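You operate a simulated robot arm through the tools that you are given. There is no shell and no other tool.

The job below is to be done with a simulated robot arm. You get a single attempt, and the scene is never put back.

## Task
Open the air valve, set 5 bar, switch on nip and brake air.
Fine: within 0.3 bar on the display.
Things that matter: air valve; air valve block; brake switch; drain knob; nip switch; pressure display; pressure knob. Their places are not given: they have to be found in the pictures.

The check looks at the end state, three seconds after you hand in, the way a careful person would. Anything else that was tipped, shoved, dropped, spilled or broken makes it a failure.

## Robot
A 6-joint arm with a two-finger gripper, fixed in place. Base frame: the origin is on the floor under the middle of its stand, x ahead of it, y to its left, z up; the work surface is at about z = 720. Lengths are in mm, angles in degrees, forces in N, time in s.
It reaches about 1206 mm from its shoulder. Its first joint turns from -166.0 to 166.0 degrees. Payload 2.45 kg.
The tool frame sits at the grasp point between the pads (the TCP): z along the fingers, y along the line on which they close. The tips reach 20 mm beyond it. The gripper opens to 140 mm; its body begins 168 mm behind the TCP.
Orientation is told as [roll, pitch, yaw] about the base's x, y, z axes, in that order, counted from this pose: with the fingers straight down and closing along the base's y, the tool's x points along the base's -x, its y along +y and its z along -z.

## Interface
- The arm moves only by the tool jog_arm. Its argument "series" is a list of rows, each a list of 3 entries, a list of its own where there are three numbers: the opening, from 0 (shut) to 1 (fully open), then the shift along the tool's x, y, z in units of 25 mm (1.0 is 25 mm), then the turn, a rotation vector about the tool's x, y, z in units of 4 degrees (1.0 is 4 degrees). In form: [[gripper, [dx, dy, dz], [wx, wy, wz]], ...]. A call has 1 to 20 rows; each row shifts and turns the commanded pose from where the row before left it, along the tool's axes as they then stand. A call with a number of a shift or a turn outside -1 to 1 is refused whole. Each row takes 0.2 s and may step no farther than 50 mm and 8.6 degrees from the row before; otherwise, or with a gripper value out of range, the whole call is refused. A pose out of reach is approached as far as the arm can. The call stops where the force on the tool passes 40 N (or 10 N more than at its start, if that is more) or the arm is blocked; 0.2 s more then pass. Each finger travels about 45 mm/s and halts on what it meets, pressing with about 43 N; the grip force reading is that of the motor and also rises with nothing between the fingers. The clock runs only during rows and for 0.2 s after the last one: add rows that do not move to give the fingers time. It gives the time, the measured TCP pose, the force on the tool (base axes), the opening and the grip force at its end, in the units of the frame above (readings bear some noise), with the torque about the TCP (base axes, N m) and any sound that the robot's microphone picked up.
- Cameras (640 x 400 px; columns grow to the right, rows downward): "scene" is fixed at [398.8, 647.4, 1591.7]; the picture's right is [-0.97, 0.25, 0.00], its down [0.22, 0.85, -0.48] and it looks along [-0.12, -0.46, -0.88] (base axes); focal length 351 px, centre (320, 200). "wrist" rides on the gripper at [78, 11, -209] in the tool frame; the picture's right is [-0.14, 0.99, 0.00], its down [-0.92, -0.13, -0.37] and it looks along [-0.36, -0.05, 0.93] (tool axes); focal length 280 px, centre (320, 200).
- get_image(camera): a new picture of that camera. The clock stands still meanwhile.
- pixel_to_xyz(camera, pixels): for up to 12 pixels [column, row] of the newest picture of that camera ("zoom" is the newest enlarged one), the place [x, y, z] in the base frame of the surface seen there, good to about 2 mm. The clock stands still meanwhile.
- inspect(camera, box): a new picture of the part [left, top, right, bottom] of that camera's present view, enlarged. The clock stands still meanwhile.
- close_job(): hands the job in; it is judged then, once.

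Open the gripper and draw the arm clear of the work before you hand the job in, unless the task says otherwise.

The tools are called after ">>>" as a command line: name --argument value ..., lists and objects as JSON in quotes. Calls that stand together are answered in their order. jog_arm: Moves the arm, as the interface text tells. Its arguments: {"type":"object","properties":{"series":{"type":"array"}},"required":["series"]} The other tools are called the same way: get_image (camera) takes a picture; pixel_to_xyz (camera, pixels) gives the place of the surface under pixels of a picture; inspect (camera, box) takes an enlarged picture of a part of a camera's view; close_job () hands the job in.

At the start:

```text
t: 0.0
tcp_pos: [235.8, 441.5, 1237.3]
tool_rot: [-0.2, 0.1, 0.1]
contact_force: [-0.8, -0.8, 0.0]
ft_torque: [0.01, 0.02, -0.02]
opening: 139.9
grasp_force: 0.0
```

scene: 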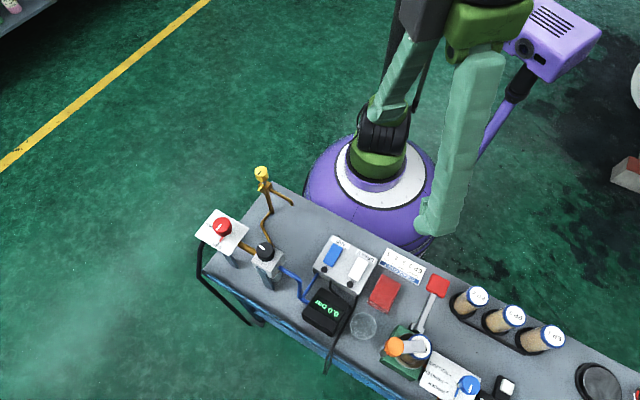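
wrist: 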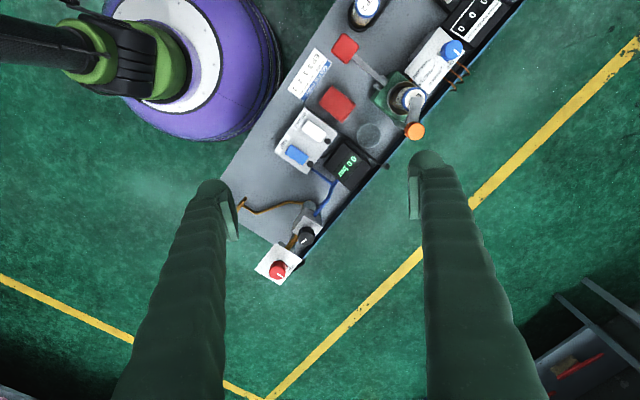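

The scene shows a red knob near (222,226), a black knob near (265,250), a yellow item at (262,175), switches at (332,255)/(357,268), and a display at (325,308). I'll enlarge these areas first.

>>> inspect --camera "scene" --box '[180, 150, 300, 300]'

>>> inspect --camera "scene" --box '[280, 220, 420, 340]'

>>> inspect --camera "wrist" --box '[220, 80, 400, 300]'

>>> inspect --camera "scene" --box '[360, 260, 640, 400]'

```text
2.67 times, centred on (240, 225) of scene
```

zoom: 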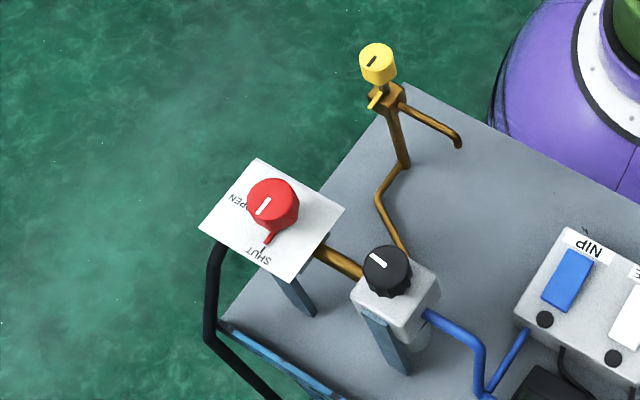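

```text
3.33 times, centred on (350, 280) of scene
```

zoom: 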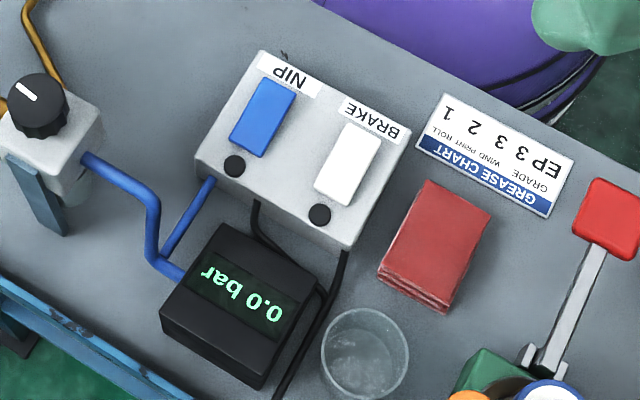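

```text
1.82 times, centred on (310, 190) of wrist
```

zoom: 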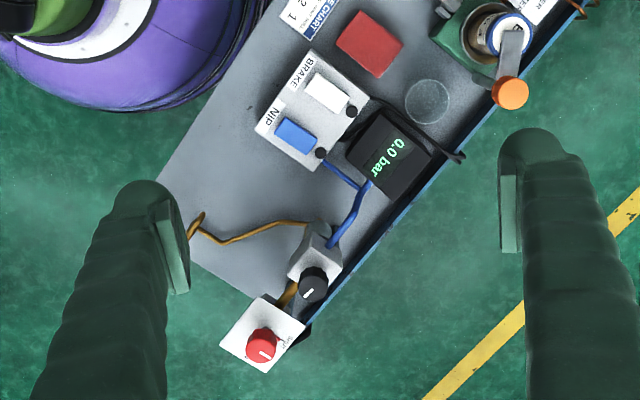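

```text
2.29 times, centred on (500, 330) of scene
```

zoom: 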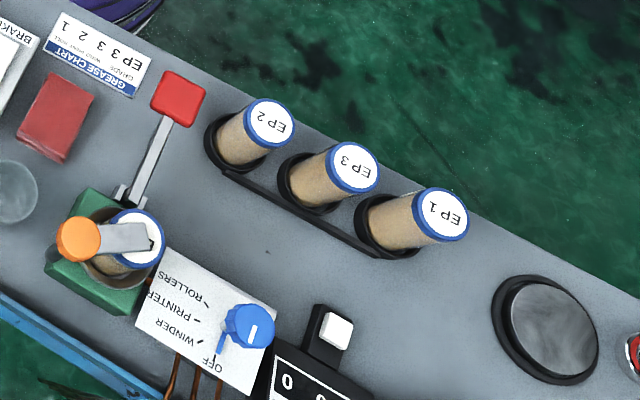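

The red knob on the OPEN/SHUT plate is the air valve, the black knob is the pressure knob, the yellow one is the drain, and the blue/white rockers are NIP/BRAKE. I'll zoom tightly on the valve to locate it.

>>> inspect --camera "scene" --box '[190, 195, 254, 275]'

```text
5.00 times, centred on (222, 235) of scene
```

zoom: 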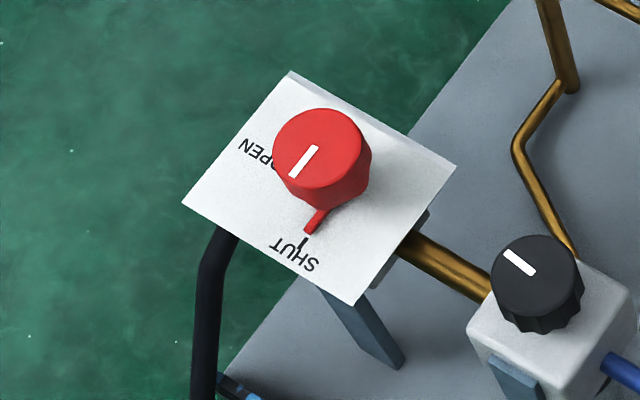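

In this zoom, the red cap is at (318,147), its pointer tip at (308,232), plate corners at (290,72),(455,166),(355,304),(182,203), black cap at (536,280). I'll get their positions.

>>> pixel_to_xyz --camera "zoom" --pixels '[[318, 147], [308, 230], [292, 76], [450, 168], [355, 300], [186, 203], [345, 130], [293, 172], [536, 275], [510, 255], [480, 335], [600, 290]]'

>>> pixel_to_xyz --camera "scene" --pixels '[[332, 255], [357, 268], [325, 308], [262, 172], [385, 290], [362, 325], [275, 185], [290, 200], [318, 265], [350, 285], [336, 239], [376, 262]]'

```text
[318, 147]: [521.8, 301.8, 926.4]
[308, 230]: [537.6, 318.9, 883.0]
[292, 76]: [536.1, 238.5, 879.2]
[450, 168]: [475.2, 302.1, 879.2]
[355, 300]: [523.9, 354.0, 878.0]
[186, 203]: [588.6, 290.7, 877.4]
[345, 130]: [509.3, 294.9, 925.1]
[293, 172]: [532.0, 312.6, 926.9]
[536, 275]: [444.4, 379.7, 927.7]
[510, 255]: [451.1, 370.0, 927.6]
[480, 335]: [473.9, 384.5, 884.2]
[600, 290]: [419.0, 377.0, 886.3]
```

```text
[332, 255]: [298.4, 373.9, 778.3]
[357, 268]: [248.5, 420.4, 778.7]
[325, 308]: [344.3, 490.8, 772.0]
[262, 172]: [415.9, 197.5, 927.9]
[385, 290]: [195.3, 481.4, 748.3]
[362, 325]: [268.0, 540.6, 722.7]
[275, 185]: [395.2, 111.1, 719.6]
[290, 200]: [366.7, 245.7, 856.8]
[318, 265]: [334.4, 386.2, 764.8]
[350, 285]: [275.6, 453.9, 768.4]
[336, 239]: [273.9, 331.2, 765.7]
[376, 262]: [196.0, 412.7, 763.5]
```

The positions are clear: red knob centre about (521,302), black knob about (444,380), both tops near z=927. Next I zoom on the rocker box and the drain knob.

>>> inspect --camera "scene" --box '[305, 230, 385, 290]'

>>> inspect --camera "wrist" --box '[250, 90, 380, 190]'

>>> inspect --camera "wrist" --box '[240, 190, 340, 290]'

```text
6.67 times, centred on (345, 260) of scene
```

zoom: 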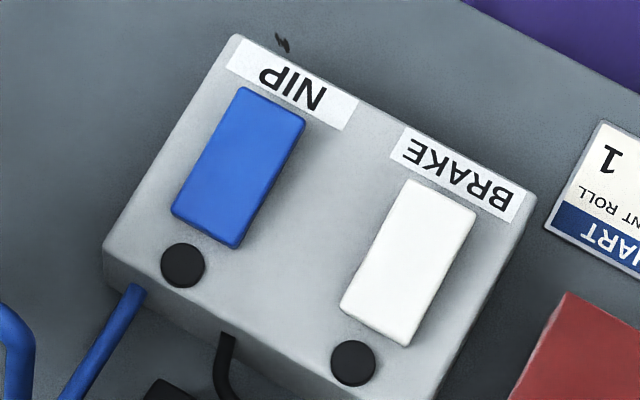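

```text
4.00 times, centred on (315, 140) of wrist
```

zoom: 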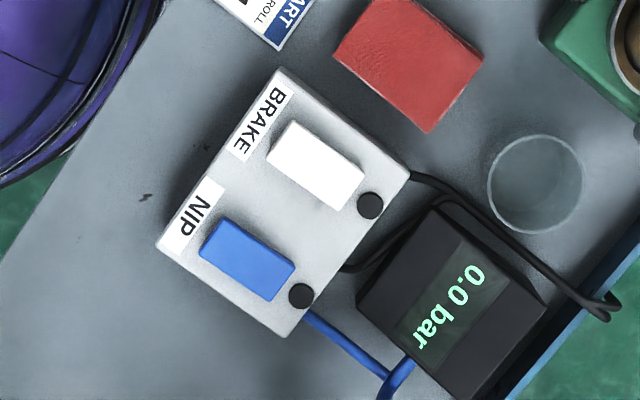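

```text
4.00 times, centred on (290, 240) of wrist
```

zoom: 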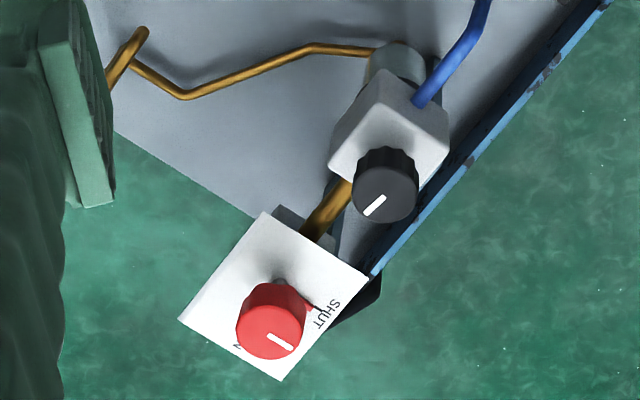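

I'll re-zoom the rocker box so I can measure both ends of each rocker.

>>> inspect --camera "scene" --box '[305, 230, 385, 290]'

```text
6.67 times, centred on (345, 260) of scene
```

zoom: 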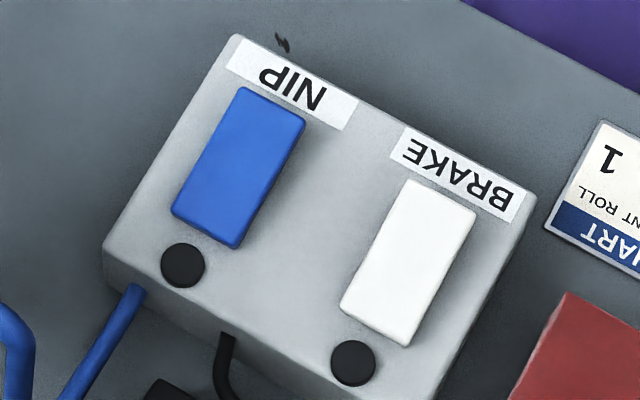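

The blue rocker runs from (272,105) near the label to (207,225) near the black lamp; the white one runs from (440,195) to (377,325). I measure heights along both, plus the lamps and the box top.

>>> pixel_to_xyz --camera "zoom" --pixels '[[270, 110], [255, 137], [238, 167], [222, 197], [208, 222], [183, 264], [437, 203], [423, 232], [408, 262], [393, 292], [379, 320], [353, 362]]'

>>> pixel_to_xyz --camera "zoom" --pixels '[[240, 42], [525, 200], [115, 240], [430, 390], [320, 200], [340, 270], [340, 110], [240, 95], [300, 122], [180, 205], [232, 240], [300, 300]]'

```text
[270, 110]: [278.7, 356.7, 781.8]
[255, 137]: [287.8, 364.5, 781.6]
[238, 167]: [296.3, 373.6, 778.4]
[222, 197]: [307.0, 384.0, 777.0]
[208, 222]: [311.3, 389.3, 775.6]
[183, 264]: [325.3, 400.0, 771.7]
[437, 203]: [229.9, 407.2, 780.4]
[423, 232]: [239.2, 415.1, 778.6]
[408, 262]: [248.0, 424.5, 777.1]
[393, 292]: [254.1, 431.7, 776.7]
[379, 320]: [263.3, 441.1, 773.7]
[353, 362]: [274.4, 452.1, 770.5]
```

```text
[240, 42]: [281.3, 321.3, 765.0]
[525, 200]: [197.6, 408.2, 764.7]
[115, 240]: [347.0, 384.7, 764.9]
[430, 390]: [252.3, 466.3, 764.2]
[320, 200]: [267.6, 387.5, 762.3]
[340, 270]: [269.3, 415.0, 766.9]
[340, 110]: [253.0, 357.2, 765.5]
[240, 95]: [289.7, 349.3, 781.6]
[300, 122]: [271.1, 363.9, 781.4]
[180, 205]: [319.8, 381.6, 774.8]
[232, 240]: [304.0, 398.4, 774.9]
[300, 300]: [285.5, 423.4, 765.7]
```

The rockers' label ends sit high (782) and the lamp ends low (775), with lamps dark, so pressing the label ends should switch them on. First I move horizontally to above the red valve (521,302), narrowing the gripper to about 67 mm.

>>> jog_arm --series '[[0.48, [-0.95, -0.463, 0], [0, 0, 0]], [0.48, [-0.95, -0.463, 0], [0, 0, 0]], [0.48, [-0.95, -0.463, 0], [0, 0, 0]], [0.48, [-0.95, -0.463, 0], [0, 0, 0]], [0.48, [-0.95, -0.463, 0], [0, 0, 0]], [0.48, [-0.95, -0.463, 0], [0, 0, 0]], [0.48, [-0.95, -0.463, 0], [0, 0, 0]], [0.48, [-0.95, -0.463, 0], [0, 0, 0]], [0.48, [-0.95, -0.463, 0], [0, 0, 0]], [0.48, [-0.95, -0.463, 0], [0, 0, 0]], [0.48, [-0.95, -0.463, 0], [0, 0, 0]], [0.48, [-0.95, -0.463, 0], [0, 0, 0]], [0.48, [0, 0, 0.9], [0, 0, 0]], [0.48, [0, 0, 0.9], [0, 0, 0]], [0.48, [0, 0, 0.9], [0, 0, 0]], [0.48, [0, 0, 0.9], [0, 0, 0]], [0.48, [0, 0, 0.9], [0, 0, 0]], [0.48, [0, 0, 0.9], [0, 0, 0]], [0.48, [0, 0, 0.9], [0, 0, 0]], [0.48, [0, 0, 0], [0, 0, 0]]]'

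```text
t: 4.2
tcp_pos: [519.4, 302.2, 1078.9]
tool_rot: [0.0, 0.0, 0.0]
contact_force: [-0.4, 0.4, -0.7]
ft_torque: [0.0, 0.0, -0.04]
opening: 67.3
grasp_force: 0.1
```

The TCP is at (519.4,302.2,1078.9) above the valve. I take both views to refine the alignment.

>>> get_image --camera "wrist"

>>> get_image --camera "scene"

```text
taken
```

wrist: 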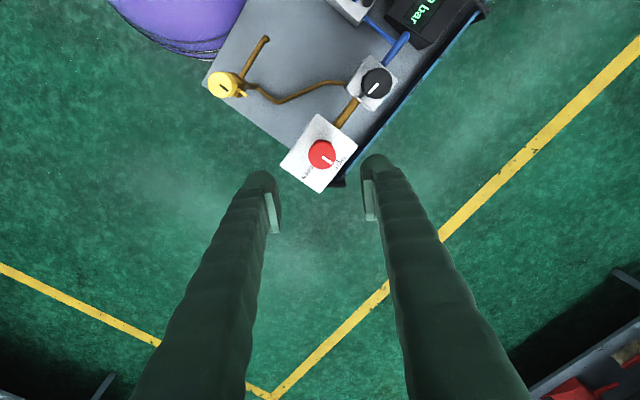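

```text
taken
```

scene: 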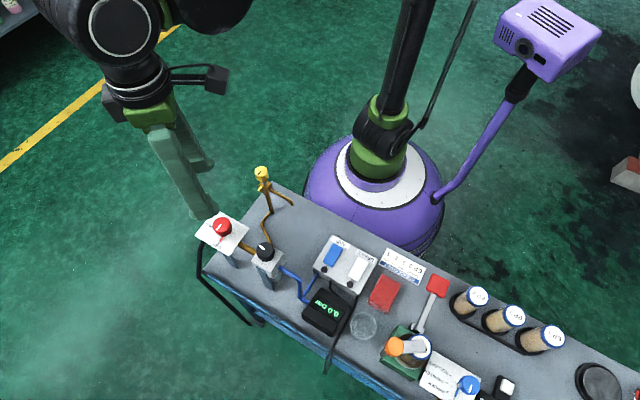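

The wrist view shows the red cap at (322,154). I enlarge it to find its centre precisely.

>>> inspect --camera "wrist" --box '[270, 100, 370, 200]'

```text
4.00 times, centred on (320, 150) of wrist
```

zoom: 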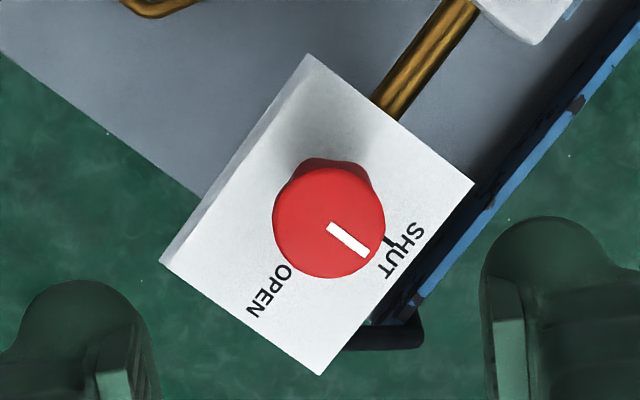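

The cap's top circle spans columns 272–386 and rows 167–277. I query points on it and the plate.

>>> pixel_to_xyz --camera "zoom" --pixels '[[329, 222], [277, 222], [381, 222], [329, 173], [329, 272], [330, 228], [367, 251], [308, 60], [470, 185], [320, 370], [165, 260], [392, 243]]'

```text
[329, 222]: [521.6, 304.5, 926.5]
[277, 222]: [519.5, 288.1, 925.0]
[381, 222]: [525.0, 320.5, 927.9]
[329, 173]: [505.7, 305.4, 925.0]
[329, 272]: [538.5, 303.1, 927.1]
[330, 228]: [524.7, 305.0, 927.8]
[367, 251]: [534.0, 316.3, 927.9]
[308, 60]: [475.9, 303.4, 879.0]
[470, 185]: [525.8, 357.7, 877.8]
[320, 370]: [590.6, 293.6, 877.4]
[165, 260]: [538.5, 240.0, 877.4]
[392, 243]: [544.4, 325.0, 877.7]
```

The cap centre is about (522,303.5), top z≈927, diameter ~36, and the plate is at z≈878. I correct the alignment and descend to TCP z≈912 (tips about 892, clear of the plate and pointer).

>>> jog_arm --series '[[0.48, [-0.104, 0.052, 0], [0, 0, 0]], [0.48, [0, 0, 0.9], [0, 0, 0]], [0.48, [0, 0, 0.9], [0, 0, 0]], [0.48, [0, 0, 0.9], [0, 0, 0]], [0.48, [0, 0, 0.9], [0, 0, 0]], [0.48, [0, 0, 0.9], [0, 0, 0]], [0.48, [0, 0, 0.9], [0, 0, 0]], [0.48, [0, 0, 0.7], [0, 0, 0]], [0.48, [0, 0, 0.55], [0, 0, 0]], [0.48, [0, 0, 0], [0, 0, 0]]]'

```text
t: 6.4
tcp_pos: [523.0, 302.4, 912.4]
tool_rot: [0.0, 0.0, -0.1]
contact_force: [0.1, -0.1, -0.2]
ft_torque: [0.0, 0.02, 0.0]
opening: 67.3
grasp_force: 0.1
```

The TCP is at (523,302.4,912.4) with no contact. I check visually before closing.

>>> inspect --camera "wrist" --box '[220, 130, 420, 280]'

>>> inspect --camera "scene" --box '[170, 160, 290, 280]'

```text
2.67 times, centred on (320, 205) of wrist
```

zoom: 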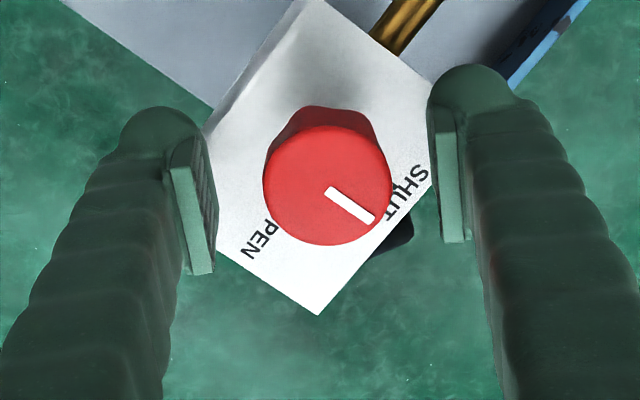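

```text
3.33 times, centred on (230, 220) of scene
```

zoom: 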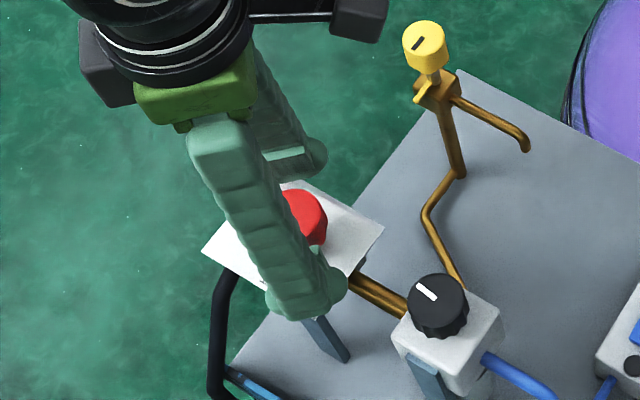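

The knob sits between the fingers with the pads around it. I close the gripper on the cap.

>>> jog_arm --series '[[0.2, [0, 0, 0], [0, 0, 0]], [0.2, [0, 0, 0], [0, 0, 0]], [0.2, [0, 0, 0], [0, 0, 0]], [0.2, [0, 0, 0], [0, 0, 0]], [0.2, [0, 0, 0], [0, 0, 0]]]'

```text
t: 7.6
tcp_pos: [523.4, 301.7, 913.2]
tool_rot: [0.0, 0.1, 0.0]
contact_force: [2.8, 17.1, 2.4]
ft_torque: [0.21, 0.01, -0.05]
opening: 39.3
grasp_force: 8.5
```

The grip closed at 39.3 mm but there is +17 N in y, so the knob is slightly to the +y side. I shift about 1.5 mm in +y while gripping and let it settle.

>>> jog_arm --series '[[0.2, [0, 0.05, 0], [0, 0, 0]], [0.2, [0, 0, 0], [0, 0, 0]], [0.2, [0, 0, 0], [0, 0, 0]]]'

```text
t: 8.4
tcp_pos: [521.9, 303.4, 913.2]
tool_rot: [-0.1, 0.1, 0.0]
contact_force: [3.1, 14.6, 1.9]
ft_torque: [0.15, -0.04, -0.05]
opening: 37.7
grasp_force: 6.9
```

The force is still +14.6 N in y and the opening is 37.7. I shift another 1 mm in +y and hold longer.

>>> jog_arm --series '[[0.2, [0, 0.05, 0], [0, 0, 0]], [0.2, [0, 0, 0], [0, 0, 0]], [0.2, [0, 0, 0], [0, 0, 0]], [0.2, [0, 0, 0], [0, 0, 0]]]'

```text
t: 9.4
tcp_pos: [523.7, 303.3, 913.0]
tool_rot: [0.1, 0.0, 0.0]
contact_force: [-5.1, -4.2, -16.2]
ft_torque: [-0.06, 0.08, -0.03]
opening: 36.2
grasp_force: 44.8
```

The grip is now firm at 36.2 mm (44.8 N). I start turning clockwise as seen from above (positive about tool z), 12° first, and read the torque.

>>> jog_arm --series '[[0.2, [0, 0, 0], [0, 0, 0.5]], [0.2, [0, 0, 0], [0, 0, 1]], [0.2, [0, 0, 0], [0, 0, 1]], [0.2, [0, 0, 0], [0, 0, 0.5]]]'

```text
t: 10.4
tcp_pos: [524.0, 303.4, 913.1]
tool_rot: [0.1, 0.1, -12.1]
contact_force: [-11.6, -14.7, -14.9]
ft_torque: [-0.16, 0.25, 0.04]
opening: 36.5
grasp_force: 45.2
```

Yaw turned to -12° with little torque and side force (-11.6,-14.7), so I check whether the knob's line actually turned.

>>> inspect --camera "wrist" --box '[220, 130, 420, 280]'

```text
2.67 times, centred on (320, 205) of wrist
```

zoom: 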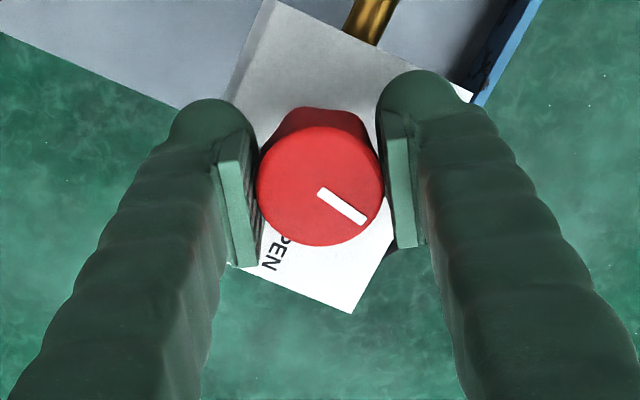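

The white line kept its angle relative to the gripper while the plate rotated, so the knob is turning. I relieve the side force a little and turn another 36°.

>>> jog_arm --series '[[0.2, [0.04, -0.03, 0.02], [0, 0, 0.5]], [0.2, [0, 0, 0], [0, 0, 1]], [0.2, [0, 0, 0], [0, 0, 1]], [0.2, [0, 0, 0], [0, 0, 1]], [0.2, [0, 0, 0], [0, 0, 1]], [0.2, [0, 0, 0], [0, 0, 1]], [0.2, [0, 0, 0], [0, 0, 1]], [0.2, [0, 0, 0], [0, 0, 1]], [0.2, [0, 0, 0], [0, 0, 1]], [0.2, [0, 0, 0], [0, 0, 0.5]]]'

```text
t: 12.6
tcp_pos: [523.3, 304.5, 913.4]
tool_rot: [0.0, -0.1, -48.1]
contact_force: [16.3, -7.8, 17.5]
ft_torque: [-0.14, -0.32, 0.05]
opening: 36.3
grasp_force: 44.8
```

Yaw is -48° with modest side forces. I nudge to relieve them and turn a further 30°.

>>> jog_arm --series '[[0.2, [-0.015, 0.006, -0.01], [0, 0, 0.5]], [0.2, [0, 0, 0], [0, 0, 1]], [0.2, [0, 0, 0], [0, 0, 1]], [0.2, [0, 0, 0], [0, 0, 1]], [0.2, [0, 0, 0], [0, 0, 1]], [0.2, [0, 0, 0], [0, 0, 1]], [0.2, [0, 0, 0], [0, 0, 1]], [0.2, [0, 0, 0], [0, 0, 1]]]'

>>> inspect --camera "wrist" --box '[220, 130, 420, 280]'

>>> inspect --camera "scene" --box '[170, 180, 350, 330]'

```text
t: 14.4
tcp_pos: [523.5, 304.1, 913.0]
tool_rot: [0.0, 0.0, -78.0]
contact_force: [16.3, 5.4, 15.3]
ft_torque: [0.01, -0.23, 0.0]
opening: 36.6
grasp_force: 44.7
```

```text
2.67 times, centred on (320, 205) of wrist
```

zoom: 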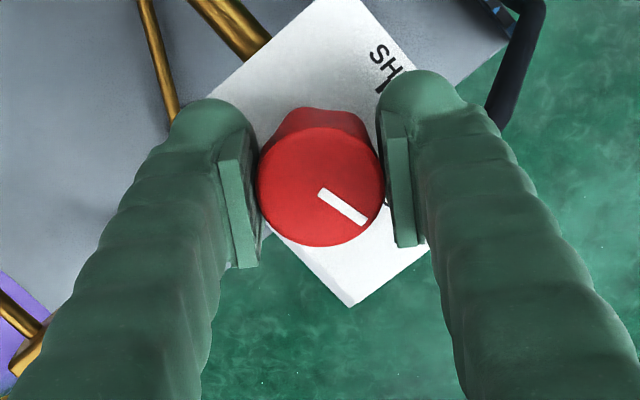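

```text
2.67 times, centred on (260, 255) of scene
```

zoom: 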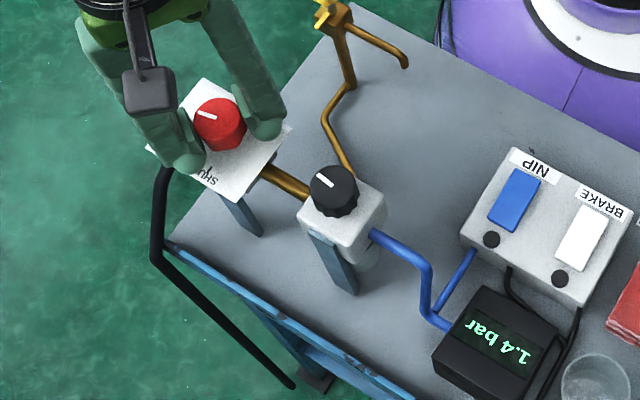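

The display now reads 1.4 bar, so air is flowing; the knob has turned 78°. I turn the last 12° to reach OPEN.

>>> jog_arm --series '[[0.2, [-0.005, 0.01, -0.006], [0, 0, 0.5]], [0.2, [0, 0, 0], [0, 0, 1]], [0.2, [0, 0, 0], [0, 0, 1]], [0.2, [0, 0, 0], [0, 0, 0.5]], [0.2, [0, 0, 0], [0, 0, 0]]]'

>>> inspect --camera "wrist" --box '[220, 130, 420, 280]'

>>> inspect --camera "scene" --box '[170, 180, 350, 330]'

```text
t: 15.6
tcp_pos: [523.2, 304.5, 913.8]
tool_rot: [0.0, 0.0, -90.1]
contact_force: [7.3, 3.3, 2.7]
ft_torque: [0.05, -0.09, -0.04]
opening: 36.4
grasp_force: 45.2
```

```text
2.67 times, centred on (320, 205) of wrist
```

zoom: 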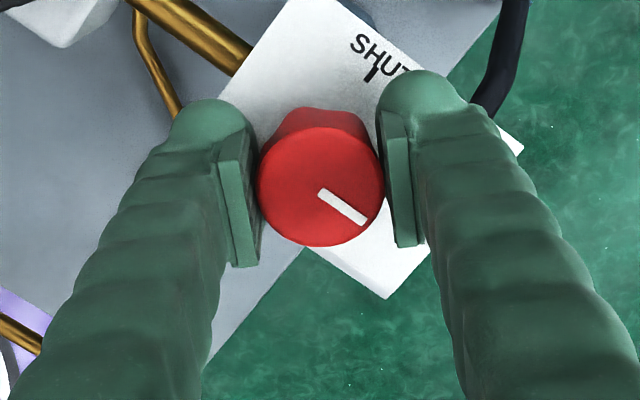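

```text
2.67 times, centred on (260, 255) of scene
```

zoom: 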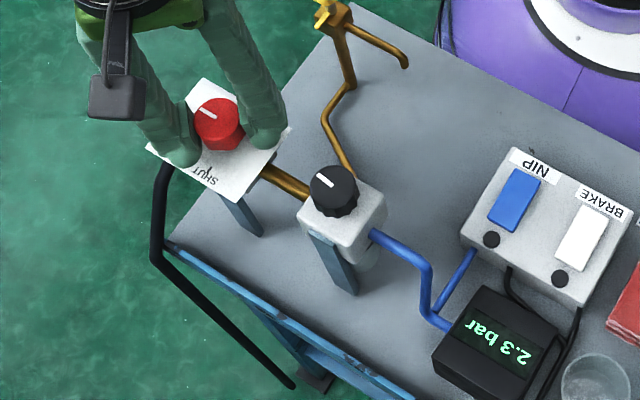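

The knob is at -90° and the display reads 2.3 bar. I open the fingers, rise clear and look at where the pointer stands.

>>> jog_arm --series '[[0.48, [0, 0, 0], [0, 0, 0]], [0.48, [0, 0, 0], [0, 0, 0]], [0.48, [0, 0, 0], [0, 0, 0]], [0.48, [0, 0, -0.8], [0, 0, 0]], [0.48, [0, 0, -1], [0, 0, 0]], [0.48, [0, 0, -1], [0, 0, 0]], [0.48, [0, 0, -1], [0, 0, 0]], [0.48, [0, 0, -1], [0, 0, 0]], [0.48, [0, 0, -1], [0, 0, 0]]]'

>>> get_image --camera "wrist"

>>> inspect --camera "scene" --box '[190, 195, 254, 275]'

>>> inspect --camera "scene" --box '[290, 280, 360, 340]'

```text
t: 17.6
tcp_pos: [521.7, 305.1, 1057.5]
tool_rot: [0.1, 0.0, -90.0]
contact_force: [0.1, -0.5, 1.0]
ft_torque: [0.02, 0.02, 0.0]
opening: 67.2
grasp_force: 0.1
```

```text
taken
```

wrist: 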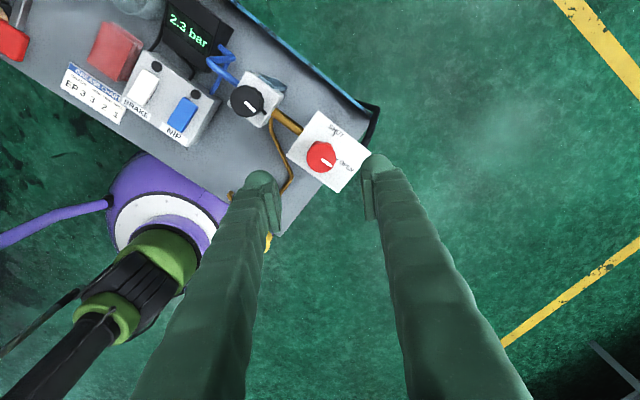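

```text
5.00 times, centred on (222, 235) of scene
```

zoom: 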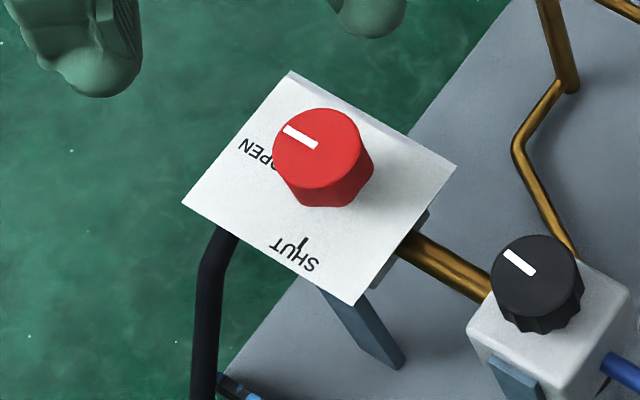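

```text
6.67 times, centred on (325, 310) of scene
```

zoom: 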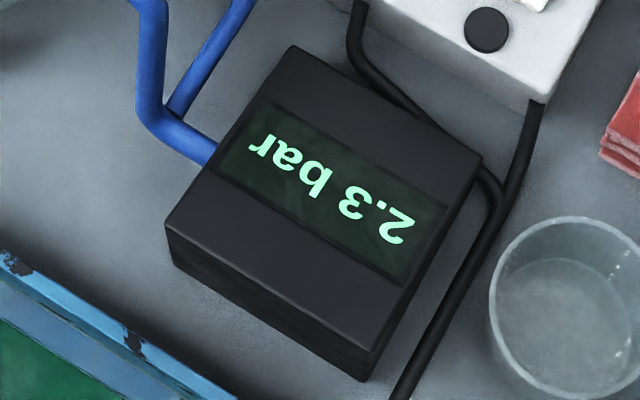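

The display is steady at 2.3 bar. I enlarge the valve in the wrist view (322,157) to compare the pointer with the OPEN mark.

>>> inspect --camera "wrist" --box '[270, 100, 380, 200]'

```text
4.00 times, centred on (325, 150) of wrist
```

zoom: 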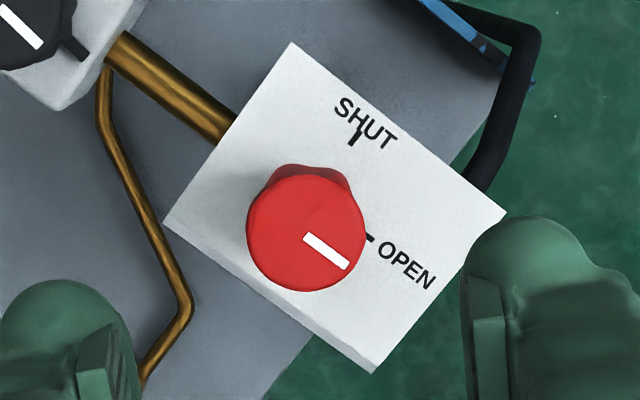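

I query the positions of the SHUT tick (355,138), the OPEN tick (370,238) and the white line's ends.

>>> pixel_to_xyz --camera "zoom" --pixels '[[355, 137], [370, 239], [306, 237], [346, 265], [306, 230], [250, 230], [362, 230], [306, 180], [306, 286]]'

```text
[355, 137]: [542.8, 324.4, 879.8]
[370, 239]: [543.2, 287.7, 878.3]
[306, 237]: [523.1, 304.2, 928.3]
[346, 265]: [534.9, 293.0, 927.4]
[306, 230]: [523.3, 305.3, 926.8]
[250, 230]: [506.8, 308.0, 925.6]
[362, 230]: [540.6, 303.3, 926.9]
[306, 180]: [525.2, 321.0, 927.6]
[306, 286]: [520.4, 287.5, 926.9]
```

The line points about -43.5°, matching the OPEN tick direction (~-41 to -45°). Next I move above the black pressure knob at about (445,381) and turn the gripper back toward yaw 0.

>>> jog_arm --series '[[0.48, [0.759, -0.767, 0], [0, 0, 0]], [0.48, [0.759, -0.767, 0], [0, 0, 0]], [0.48, [0.759, -0.767, 0], [0, 0, 0]], [0.48, [0.759, -0.767, 0], [0, 0, 0]], [0.48, [0, 0, 0], [0, 0, -1]], [0.48, [0, 0, 0], [0, 0, -1]], [0.48, [0, 0, 0], [0, 0, -1]], [0.48, [0, 0, 0], [0, 0, -1]], [0.48, [0, 0, 0], [0, 0, -1]], [0.48, [0, 0, 0], [0, 0, -1]], [0.48, [0, 0, 0], [0, 0, -1]], [0.48, [0, 0, 0], [0, 0, -1]], [0.48, [0, 0, 0], [0, 0, -1]], [0.48, [0, 0, 0], [0, 0, -1]], [0.48, [0, 0, 0], [0, 0, -1]], [0.48, [0, 0, 0], [0, 0, -1]], [0.48, [0, 0, 0], [0, 0, -1]], [0.48, [0, 0, 0], [0, 0, -1]], [0.48, [0, 0, 0], [0, 0, -1]]]'

>>> get_image --camera "wrist"

```text
t: 21.6
tcp_pos: [446.4, 380.2, 1058.2]
tool_rot: [0.1, -0.2, -30.0]
contact_force: [-0.3, -0.3, 0.2]
ft_torque: [0.03, 0.02, -0.02]
opening: 67.0
grasp_force: 0.0
```

```text
taken
```

wrist: 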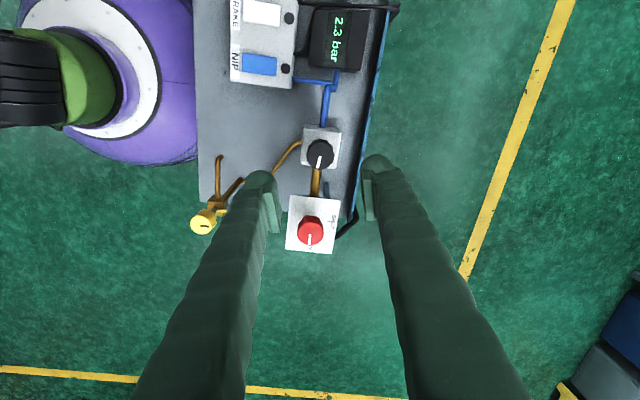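

The wrist view shows the black knob at (320,154). I enlarge it to find its centre and any scale.

>>> inspect --camera "wrist" --box '[270, 110, 370, 210]'

```text
4.00 times, centred on (320, 160) of wrist
```

zoom: 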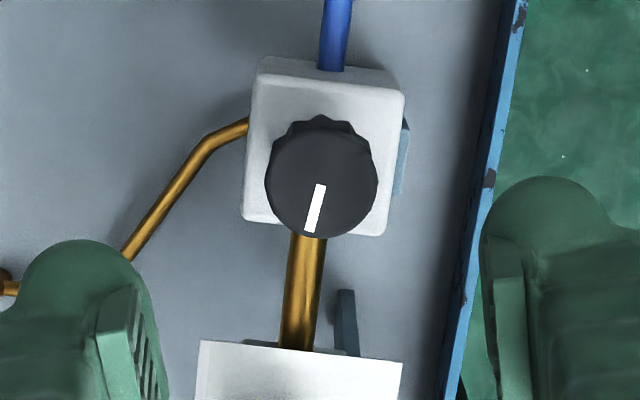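

The black cap's circle spans columns 265–378 and rows 127–238, centre about (321,182). I measure it.

>>> pixel_to_xyz --camera "zoom" --pixels '[[321, 183], [270, 183], [373, 183], [321, 133], [321, 233], [320, 187], [310, 229], [255, 95], [395, 95], [255, 215], [375, 225]]'

```text
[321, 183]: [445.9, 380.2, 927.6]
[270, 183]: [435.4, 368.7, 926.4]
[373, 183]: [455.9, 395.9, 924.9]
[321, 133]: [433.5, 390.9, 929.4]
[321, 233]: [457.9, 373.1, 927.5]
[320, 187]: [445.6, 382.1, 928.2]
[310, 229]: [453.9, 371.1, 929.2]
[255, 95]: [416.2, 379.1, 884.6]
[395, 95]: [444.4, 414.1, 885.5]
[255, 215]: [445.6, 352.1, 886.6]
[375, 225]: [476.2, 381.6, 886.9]
```

The knob centre is about (445.7,381.8), top ~928, block top ~886. I rotate to yaw 0, fine-align and descend to TCP z≈912.

>>> jog_arm --series '[[0.48, [0, 0, 0], [0, 0, -1]], [0.48, [0, 0, 0], [0, 0, -1]], [0.48, [0, 0, 0], [0, 0, -1]], [0.48, [0, 0, 0], [0, 0, -1]], [0.48, [0, 0, 0], [0, 0, -1]], [0.48, [0, 0, 0], [0, 0, -1]], [0.48, [0, 0, 0], [0, 0, -1]], [0.48, [0, 0.048, 0], [0, 0, -0.5]], [0.48, [0, 0, 0.9], [0, 0, 0]], [0.48, [0, 0, 0.9], [0, 0, 0]], [0.48, [0, 0, 0.9], [0, 0, 0]], [0.48, [0, 0, 0.9], [0, 0, 0]], [0.48, [0, 0, 0.9], [0, 0, 0]], [0.48, [0, 0, 0.7], [0, 0, 0]], [0.48, [0, 0, 0.5], [0, 0, 0]], [0.48, [0, 0, 0], [0, 0, 0]]]'

>>> inspect --camera "wrist" --box '[220, 130, 420, 280]'

```text
t: 25.0
tcp_pos: [447.6, 380.8, 915.1]
tool_rot: [0.0, 0.0, 0.0]
contact_force: [-0.4, -0.9, -1.1]
ft_torque: [0.03, 0.01, 0.06]
opening: 67.4
grasp_force: 0.1
```

```text
2.67 times, centred on (320, 205) of wrist
```

zoom: 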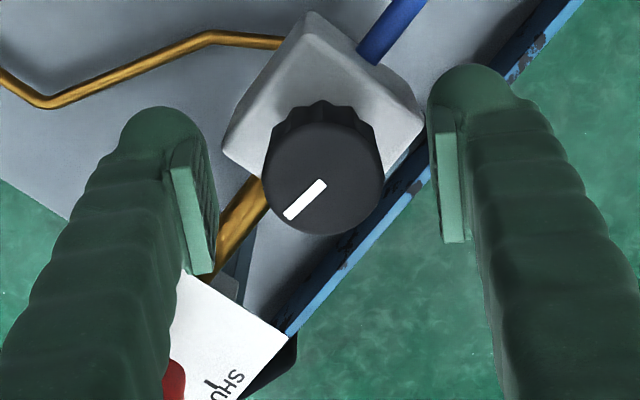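

Compared to the centred red cap earlier (320,188), the black cap at (322,177) is about 2 mm toward base -x. I shift 2 mm, +0.8 mm in y, drop 2 mm and close the grip.

>>> jog_arm --series '[[0.48, [0.075, 0.03, 0.08], [0, 0, 0]], [0.48, [0, 0, 0], [0, 0, 0]], [0.2, [0, 0, 0], [0, 0, 0]], [0.2, [0, 0, 0], [0, 0, 0]], [0.2, [0, 0, 0], [0, 0, 0]], [0.2, [0, 0, 0], [0, 0, 0]], [0.2, [0, 0, 0], [0, 0, 0]], [0.2, [0, 0, 0], [0, 0, 0]]]'

```text
t: 26.8
tcp_pos: [444.3, 381.3, 913.2]
tool_rot: [0.0, 0.0, -0.1]
contact_force: [0.1, 2.3, -1.5]
ft_torque: [0.03, 0.01, -0.01]
opening: 34.5
grasp_force: 45.1
```

The grip is firm (34.5 mm, 45 N) with almost no side force. I turn 12° clockwise as a trial and look at the display.

>>> jog_arm --series '[[0.2, [0, 0, 0], [0, 0, 0.5]], [0.2, [0, 0, 0], [0, 0, 1]], [0.2, [0, 0, 0], [0, 0, 1]], [0.2, [0, 0, 0], [0, 0, 0.5]], [0.2, [0, 0, 0], [0, 0, 0]], [0.2, [0, 0, 0], [0, 0, 0]]]'

>>> inspect --camera "scene" --box '[220, 220, 360, 340]'

>>> inspect --camera "wrist" --box '[220, 130, 420, 280]'

```text
t: 28.2
tcp_pos: [445.1, 381.8, 914.5]
tool_rot: [0.0, 0.0, -12.0]
contact_force: [3.0, -1.9, -11.3]
ft_torque: [0.01, -0.07, -0.04]
opening: 34.5
grasp_force: 45.2
```

```text
3.33 times, centred on (290, 280) of scene
```

zoom: 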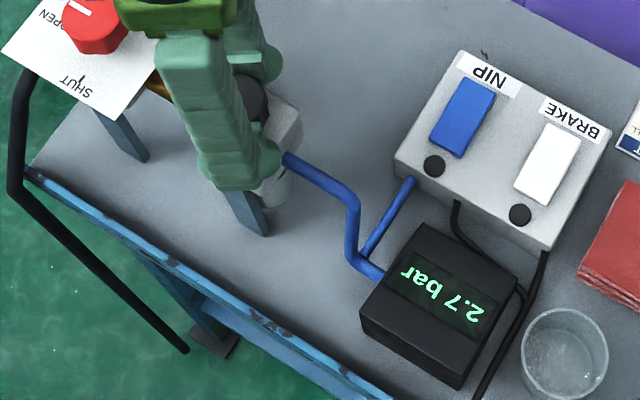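

```text
2.67 times, centred on (320, 205) of wrist
```

zoom: 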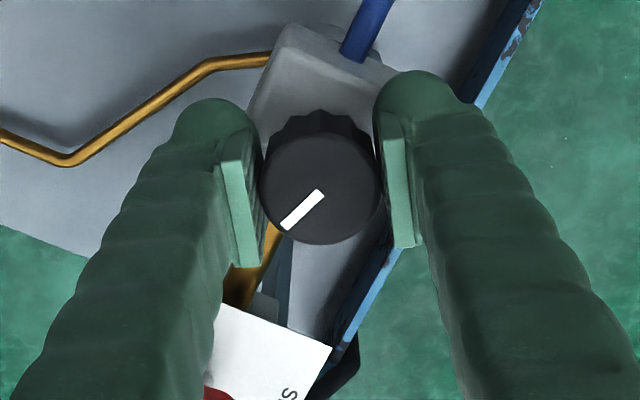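

The display rose to 2.7 bar for 12° clockwise (~0.035 bar/deg). I turn a further 48° clockwise and look again.

>>> jog_arm --series '[[0.2, [0, 0, 0.006], [0, 0, 0.5]], [0.2, [0, 0, 0], [0, 0, 1]], [0.2, [0, 0, 0], [0, 0, 1]], [0.2, [0, 0, 0], [0, 0, 1]], [0.2, [0, 0, 0], [0, 0, 1]], [0.2, [0, 0, 0], [0, 0, 1]], [0.2, [0, 0, 0], [0, 0, 1]], [0.2, [0, 0, 0], [0, 0, 1]], [0.2, [0, 0, 0], [0, 0, 1]], [0.2, [0, 0, 0], [0, 0, 1]], [0.2, [0, 0, 0], [0, 0, 1]], [0.2, [0, 0, 0], [0, 0, 1]], [0.2, [0, 0, 0], [0, 0, 0.5]], [0.2, [0, 0, 0], [0, 0, 0]], [0.2, [0, 0, 0], [0, 0, 0]], [0.2, [0, 0, 0], [0, 0, 0]]]'

>>> inspect --camera "scene" --box '[220, 220, 360, 340]'

>>> inspect --camera "wrist" --box '[220, 130, 420, 280]'

```text
t: 31.6
tcp_pos: [446.0, 382.9, 913.6]
tool_rot: [0.0, 0.0, -60.0]
contact_force: [28.3, -7.0, -5.8]
ft_torque: [-0.07, -0.29, 0.0]
opening: 34.7
grasp_force: 44.8
```

```text
3.33 times, centred on (290, 280) of scene
```

zoom: 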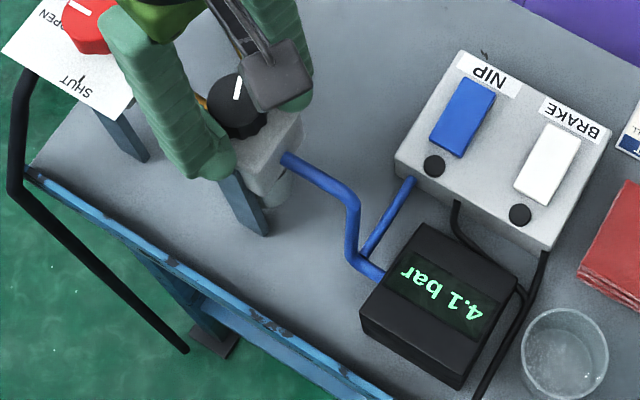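

```text
2.67 times, centred on (320, 205) of wrist
```

zoom: 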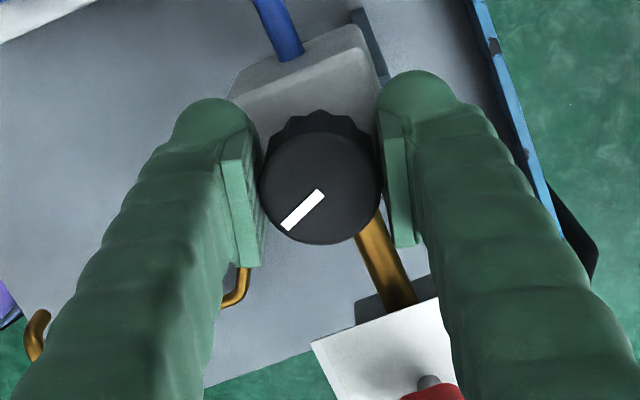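

The display reads 4.1 bar after 60° (0.03 bar/deg), so about 30° more is needed. Side force is +28 N in x, so I relieve about 0.6 mm while turning another 28°.

>>> jog_arm --series '[[0.2, [-0.017, 0.018, 0], [0, 0, 0]], [0.2, [0, 0, 0], [0, 0, 0.5]], [0.2, [0, 0, 0], [0, 0, 1]], [0.2, [0, 0, 0], [0, 0, 1]], [0.2, [0, 0, 0], [0, 0, 1]], [0.2, [0, 0, 0], [0, 0, 1]], [0.2, [0, 0, 0], [0, 0, 1]], [0.2, [0, 0, 0], [0, 0, 1]], [0.2, [0, 0, 0], [0, 0, 0.5]], [0.2, [0, 0, 0], [0, 0, 0]], [0.2, [0, 0, 0], [0, 0, 0]], [0.2, [0, 0, 0], [0, 0, 0]], [0.2, [0, 0, 0], [0, 0, 0]]]'

>>> inspect --camera "scene" --box '[220, 220, 360, 340]'

```text
t: 34.4
tcp_pos: [446.0, 382.7, 914.0]
tool_rot: [-0.1, 0.0, -88.0]
contact_force: [25.3, 20.5, 13.1]
ft_torque: [0.27, -0.31, 0.04]
opening: 34.9
grasp_force: 44.5
```

```text
3.33 times, centred on (290, 280) of scene
```

zoom: 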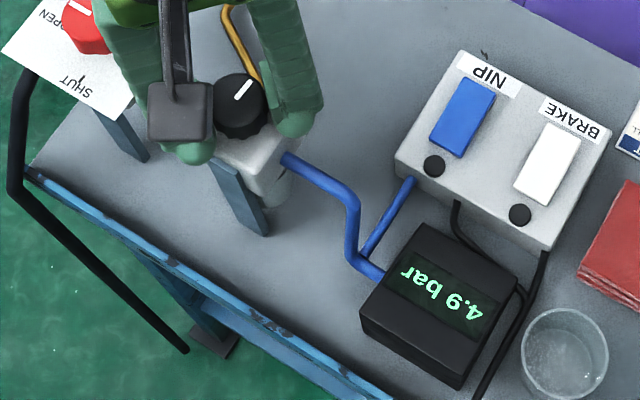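

The display reads 4.9 bar. I relieve the side force and add 3° more to land at 5.0.

>>> jog_arm --series '[[0.2, [0.016, 0.02, -0.006], [0, 0, 0]], [0.2, [0, 0, 0], [0, 0, 0.8]], [0.2, [0, 0, 0], [0, 0, 0]], [0.2, [0, 0, 0], [0, 0, 0]], [0.2, [0, 0, 0], [0, 0, 0]]]'

>>> inspect --camera "scene" --box '[220, 220, 360, 340]'

```text
t: 35.6
tcp_pos: [445.8, 382.9, 914.2]
tool_rot: [0.1, 0.1, -91.1]
contact_force: [9.3, 7.0, -1.0]
ft_torque: [-0.08, -0.2, 0.05]
opening: 34.6
grasp_force: 45.4
stopped in row 5: the force on the tool passed its limit at 45 N (the readings are from after the stop); the commanded pose is now the measured one
```

```text
3.33 times, centred on (290, 280) of scene
```

zoom: 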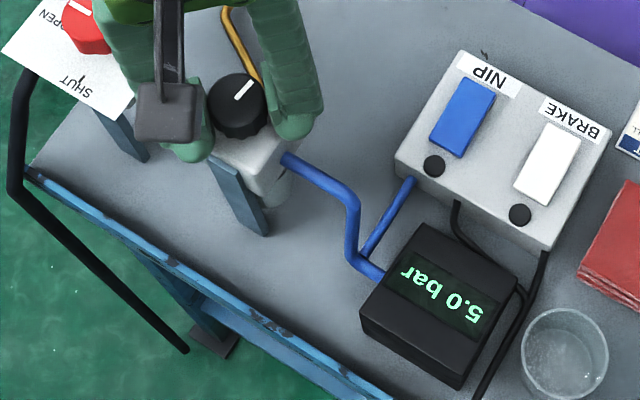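

The display reads 5.0 bar. I release the knob, wait, then rise clear.

>>> jog_arm --series '[[0.48, [0, 0, 0], [0, 0, 0]], [0.48, [0, 0, 0], [0, 0, 0]], [0.48, [0, 0, 0], [0, 0, 0]], [0.48, [0, 0, 0], [0, 0, 0]], [0.48, [0, 0, -0.8], [0, 0, 0]], [0.48, [0, 0, -1], [0, 0, 0]], [0.48, [0, 0, -1], [0, 0, 0]], [0.48, [0, 0, -1], [0, 0, 0]], [0.48, [0, 0, -1], [0, 0, 0]], [0.48, [0, 0, -1], [0, 0, 0]]]'

>>> get_image --camera "wrist"

>>> get_image --camera "scene"

```text
t: 37.8
tcp_pos: [445.2, 381.7, 1056.9]
tool_rot: [0.0, 0.0, -91.2]
contact_force: [-0.6, -0.1, -0.7]
ft_torque: [0.0, 0.01, 0.02]
opening: 67.2
grasp_force: 0.1
```

```text
taken
```

wrist: 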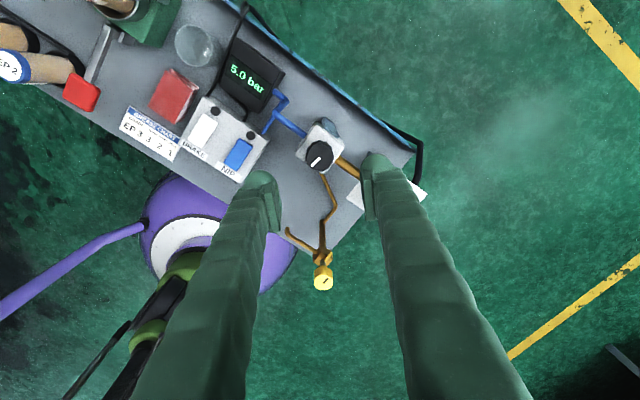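

```text
taken
```

scene: 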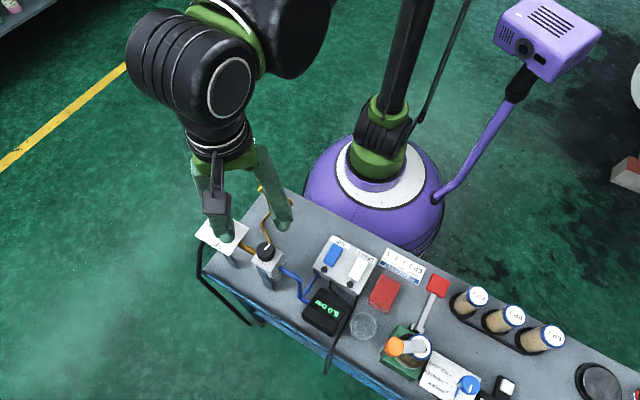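

The display holds 5.0 bar after release. Next is the NIP rocker: I travel at z≈1057 to above its label end (280.5,358.4), turn to yaw -135 so the closed fingers lie across the rocker, and shut the gripper.

>>> jog_arm --series '[[0.3, [-0.134, -0.821, 0], [0, 0, 0]], [0.2, [-0.134, -0.821, 0], [0, 0, 0]], [0.1, [-0.134, -0.821, 0], [0, 0, 0]], [0, [-0.134, -0.821, 0], [0, 0, 0]], [0, [-0.134, -0.821, 0], [0, 0, 0]], [0, [-0.134, -0.821, 0], [0, 0, 0]], [0, [-0.134, -0.821, 0], [0, 0, 0]], [0, [-0.134, -0.821, 0], [0, 0, 0]], [0, [0, 0, 0], [0, 0, 1]], [0, [0, 0, 0], [0, 0, 1]], [0, [0, 0, 0], [0, 0, 1]], [0, [0, 0, 0], [0, 0, 1]], [0, [0, 0, 0], [0, 0, 1]], [0, [0, 0, 0], [0, 0, 1]], [0, [0, 0, 0], [0, 0, 1]], [0, [0, 0, 0], [0, 0, 1]], [0, [0, 0, 0], [0, 0, 1]], [0, [0, 0, 0], [0, 0, 1]], [0, [0, 0, 0], [0, 0, 0.95]]]'

>>> get_image --camera "wrist"

>>> get_image --camera "scene"

```text
t: 41.8
tcp_pos: [369.0, 271.5, 1057.8]
tool_rot: [-0.5, 0.0, -134.1]
contact_force: [-0.3, -0.1, 0.1]
ft_torque: [0.02, -0.03, 0.0]
opening: 0.1
grasp_force: 29.1
out of reach, approached as far as the arm can: row 15, 16, 17, 18, 19
```

```text
taken
```

wrist: 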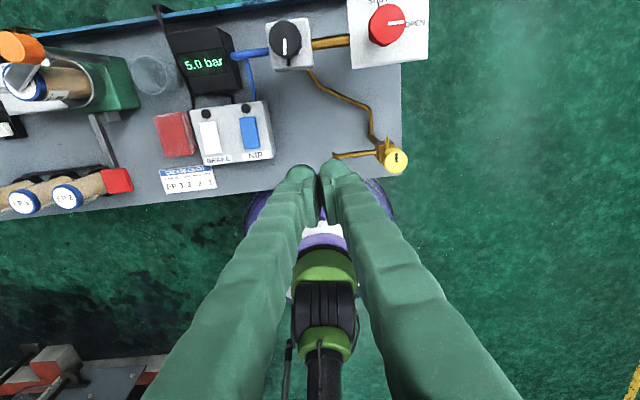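

```text
taken
```

scene: 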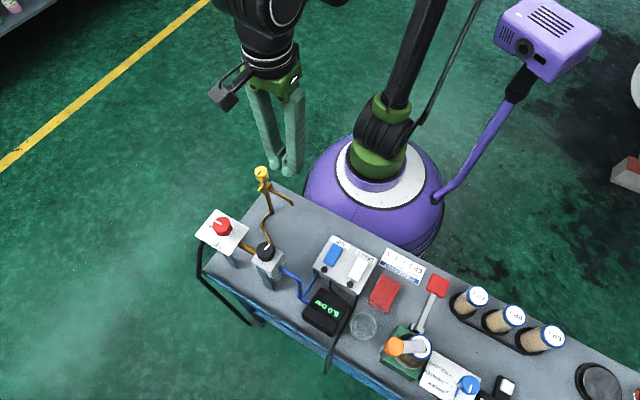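

At yaw -135 that position is beyond the arm's reach, and it drifted to (369,271.5) high above everything. I turn the other way, back through yaw -90 toward +45, and see where the TCP settles.

>>> jog_arm --series '[[0, [0, 0, 0], [0, 0, -1]], [0, [0, 0, 0], [0, 0, -1]], [0, [0, 0, 0], [0, 0, -1]], [0, [0, 0, 0], [0, 0, -1]], [0, [0, 0, 0], [0, 0, -1]], [0, [0, 0, 0], [0, 0, -1]], [0, [0, 0, 0], [0, 0, -1]], [0, [0, 0, 0], [0, 0, -1]], [0, [0, 0, 0], [0, 0, -1]], [0, [0, 0, 0], [0, 0, -1]]]'

```text
t: 44.0
tcp_pos: [367.8, 271.9, 1058.9]
tool_rot: [0.0, 0.0, -95.0]
contact_force: [-0.2, 0.6, -0.2]
ft_torque: [0.01, 0.03, -0.02]
opening: 0.0
grasp_force: 29.1
```

The commanded pose is now (368,272). I continue rotating toward yaw +45.

>>> jog_arm --series '[[0, [0, 0, 0], [0, 0, -1]], [0, [0, 0, 0], [0, 0, -1]], [0, [0, 0, 0], [0, 0, -1]], [0, [0, 0, 0], [0, 0, -1]], [0, [0, 0, 0], [0, 0, -1]], [0, [0, 0, 0], [0, 0, -1]], [0, [0, 0, 0], [0, 0, -1]], [0, [0, 0, 0], [0, 0, -1]], [0, [0, 0, 0], [0, 0, -1]], [0, [0, 0, 0], [0, 0, -1]], [0, [0, 0, 0], [0, 0, -1]], [0, [0, 0, 0], [0, 0, -1]], [0, [0, 0, 0], [0, 0, -1]], [0, [0, 0, 0], [0, 0, -1]], [0, [0, 0, 0], [0, 0, -1]], [0, [0, 0, 0], [0, 0, -1]], [0, [0, 0, 0], [0, 0, -1]], [0, [0, 0, 0], [0, 0, -1]], [0, [0, 0, 0], [0, 0, -1]], [0, [0, 0, 0], [0, 0, -1]]]'

>>> jog_arm --series '[[0, [0, 0, 0], [0, 0, -1]], [0, [0, 0, 0], [0, 0, -1]], [0, [0, 0, 0], [0, 0, -1]], [0, [0, 0, 0], [0, 0, -1]], [0, [0, 0, 0], [0, 0, -1]], [0, [0, 0, 0], [0, 0, -1]], [0, [0, 0, 0], [0, 0, -1]], [0, [0, 0, 0], [0, 0, -1]], [0, [0, 0, 0], [0, 0, -1]], [0, [0, 0, 0], [0, 0, -1]], [0, [0, 0, 0], [0, 0, -1]], [0, [0, 0, 0], [0, 0, -1]], [0, [0, 0, 0], [0, 0, -1]], [0, [0, 0, 0], [0, 0, -1]], [0, [0, 0, 0], [0, 0, -1]], [0, [0, 0, 0], [0, 0, 0]]]'

```text
t: 48.2
tcp_pos: [368.6, 271.5, 1059.6]
tool_rot: [0.0, -0.1, -14.9]
contact_force: [0.0, -0.3, -0.6]
ft_torque: [0.0, 0.03, 0.0]
opening: 0.2
grasp_force: 29.6
```

```text
t: 51.6
tcp_pos: [367.0, 272.0, 1058.3]
tool_rot: [0.0, 0.0, 44.9]
contact_force: [0.7, 0.0, -0.7]
ft_torque: [-0.01, 0.01, -0.01]
opening: 0.0
grasp_force: 29.3
```

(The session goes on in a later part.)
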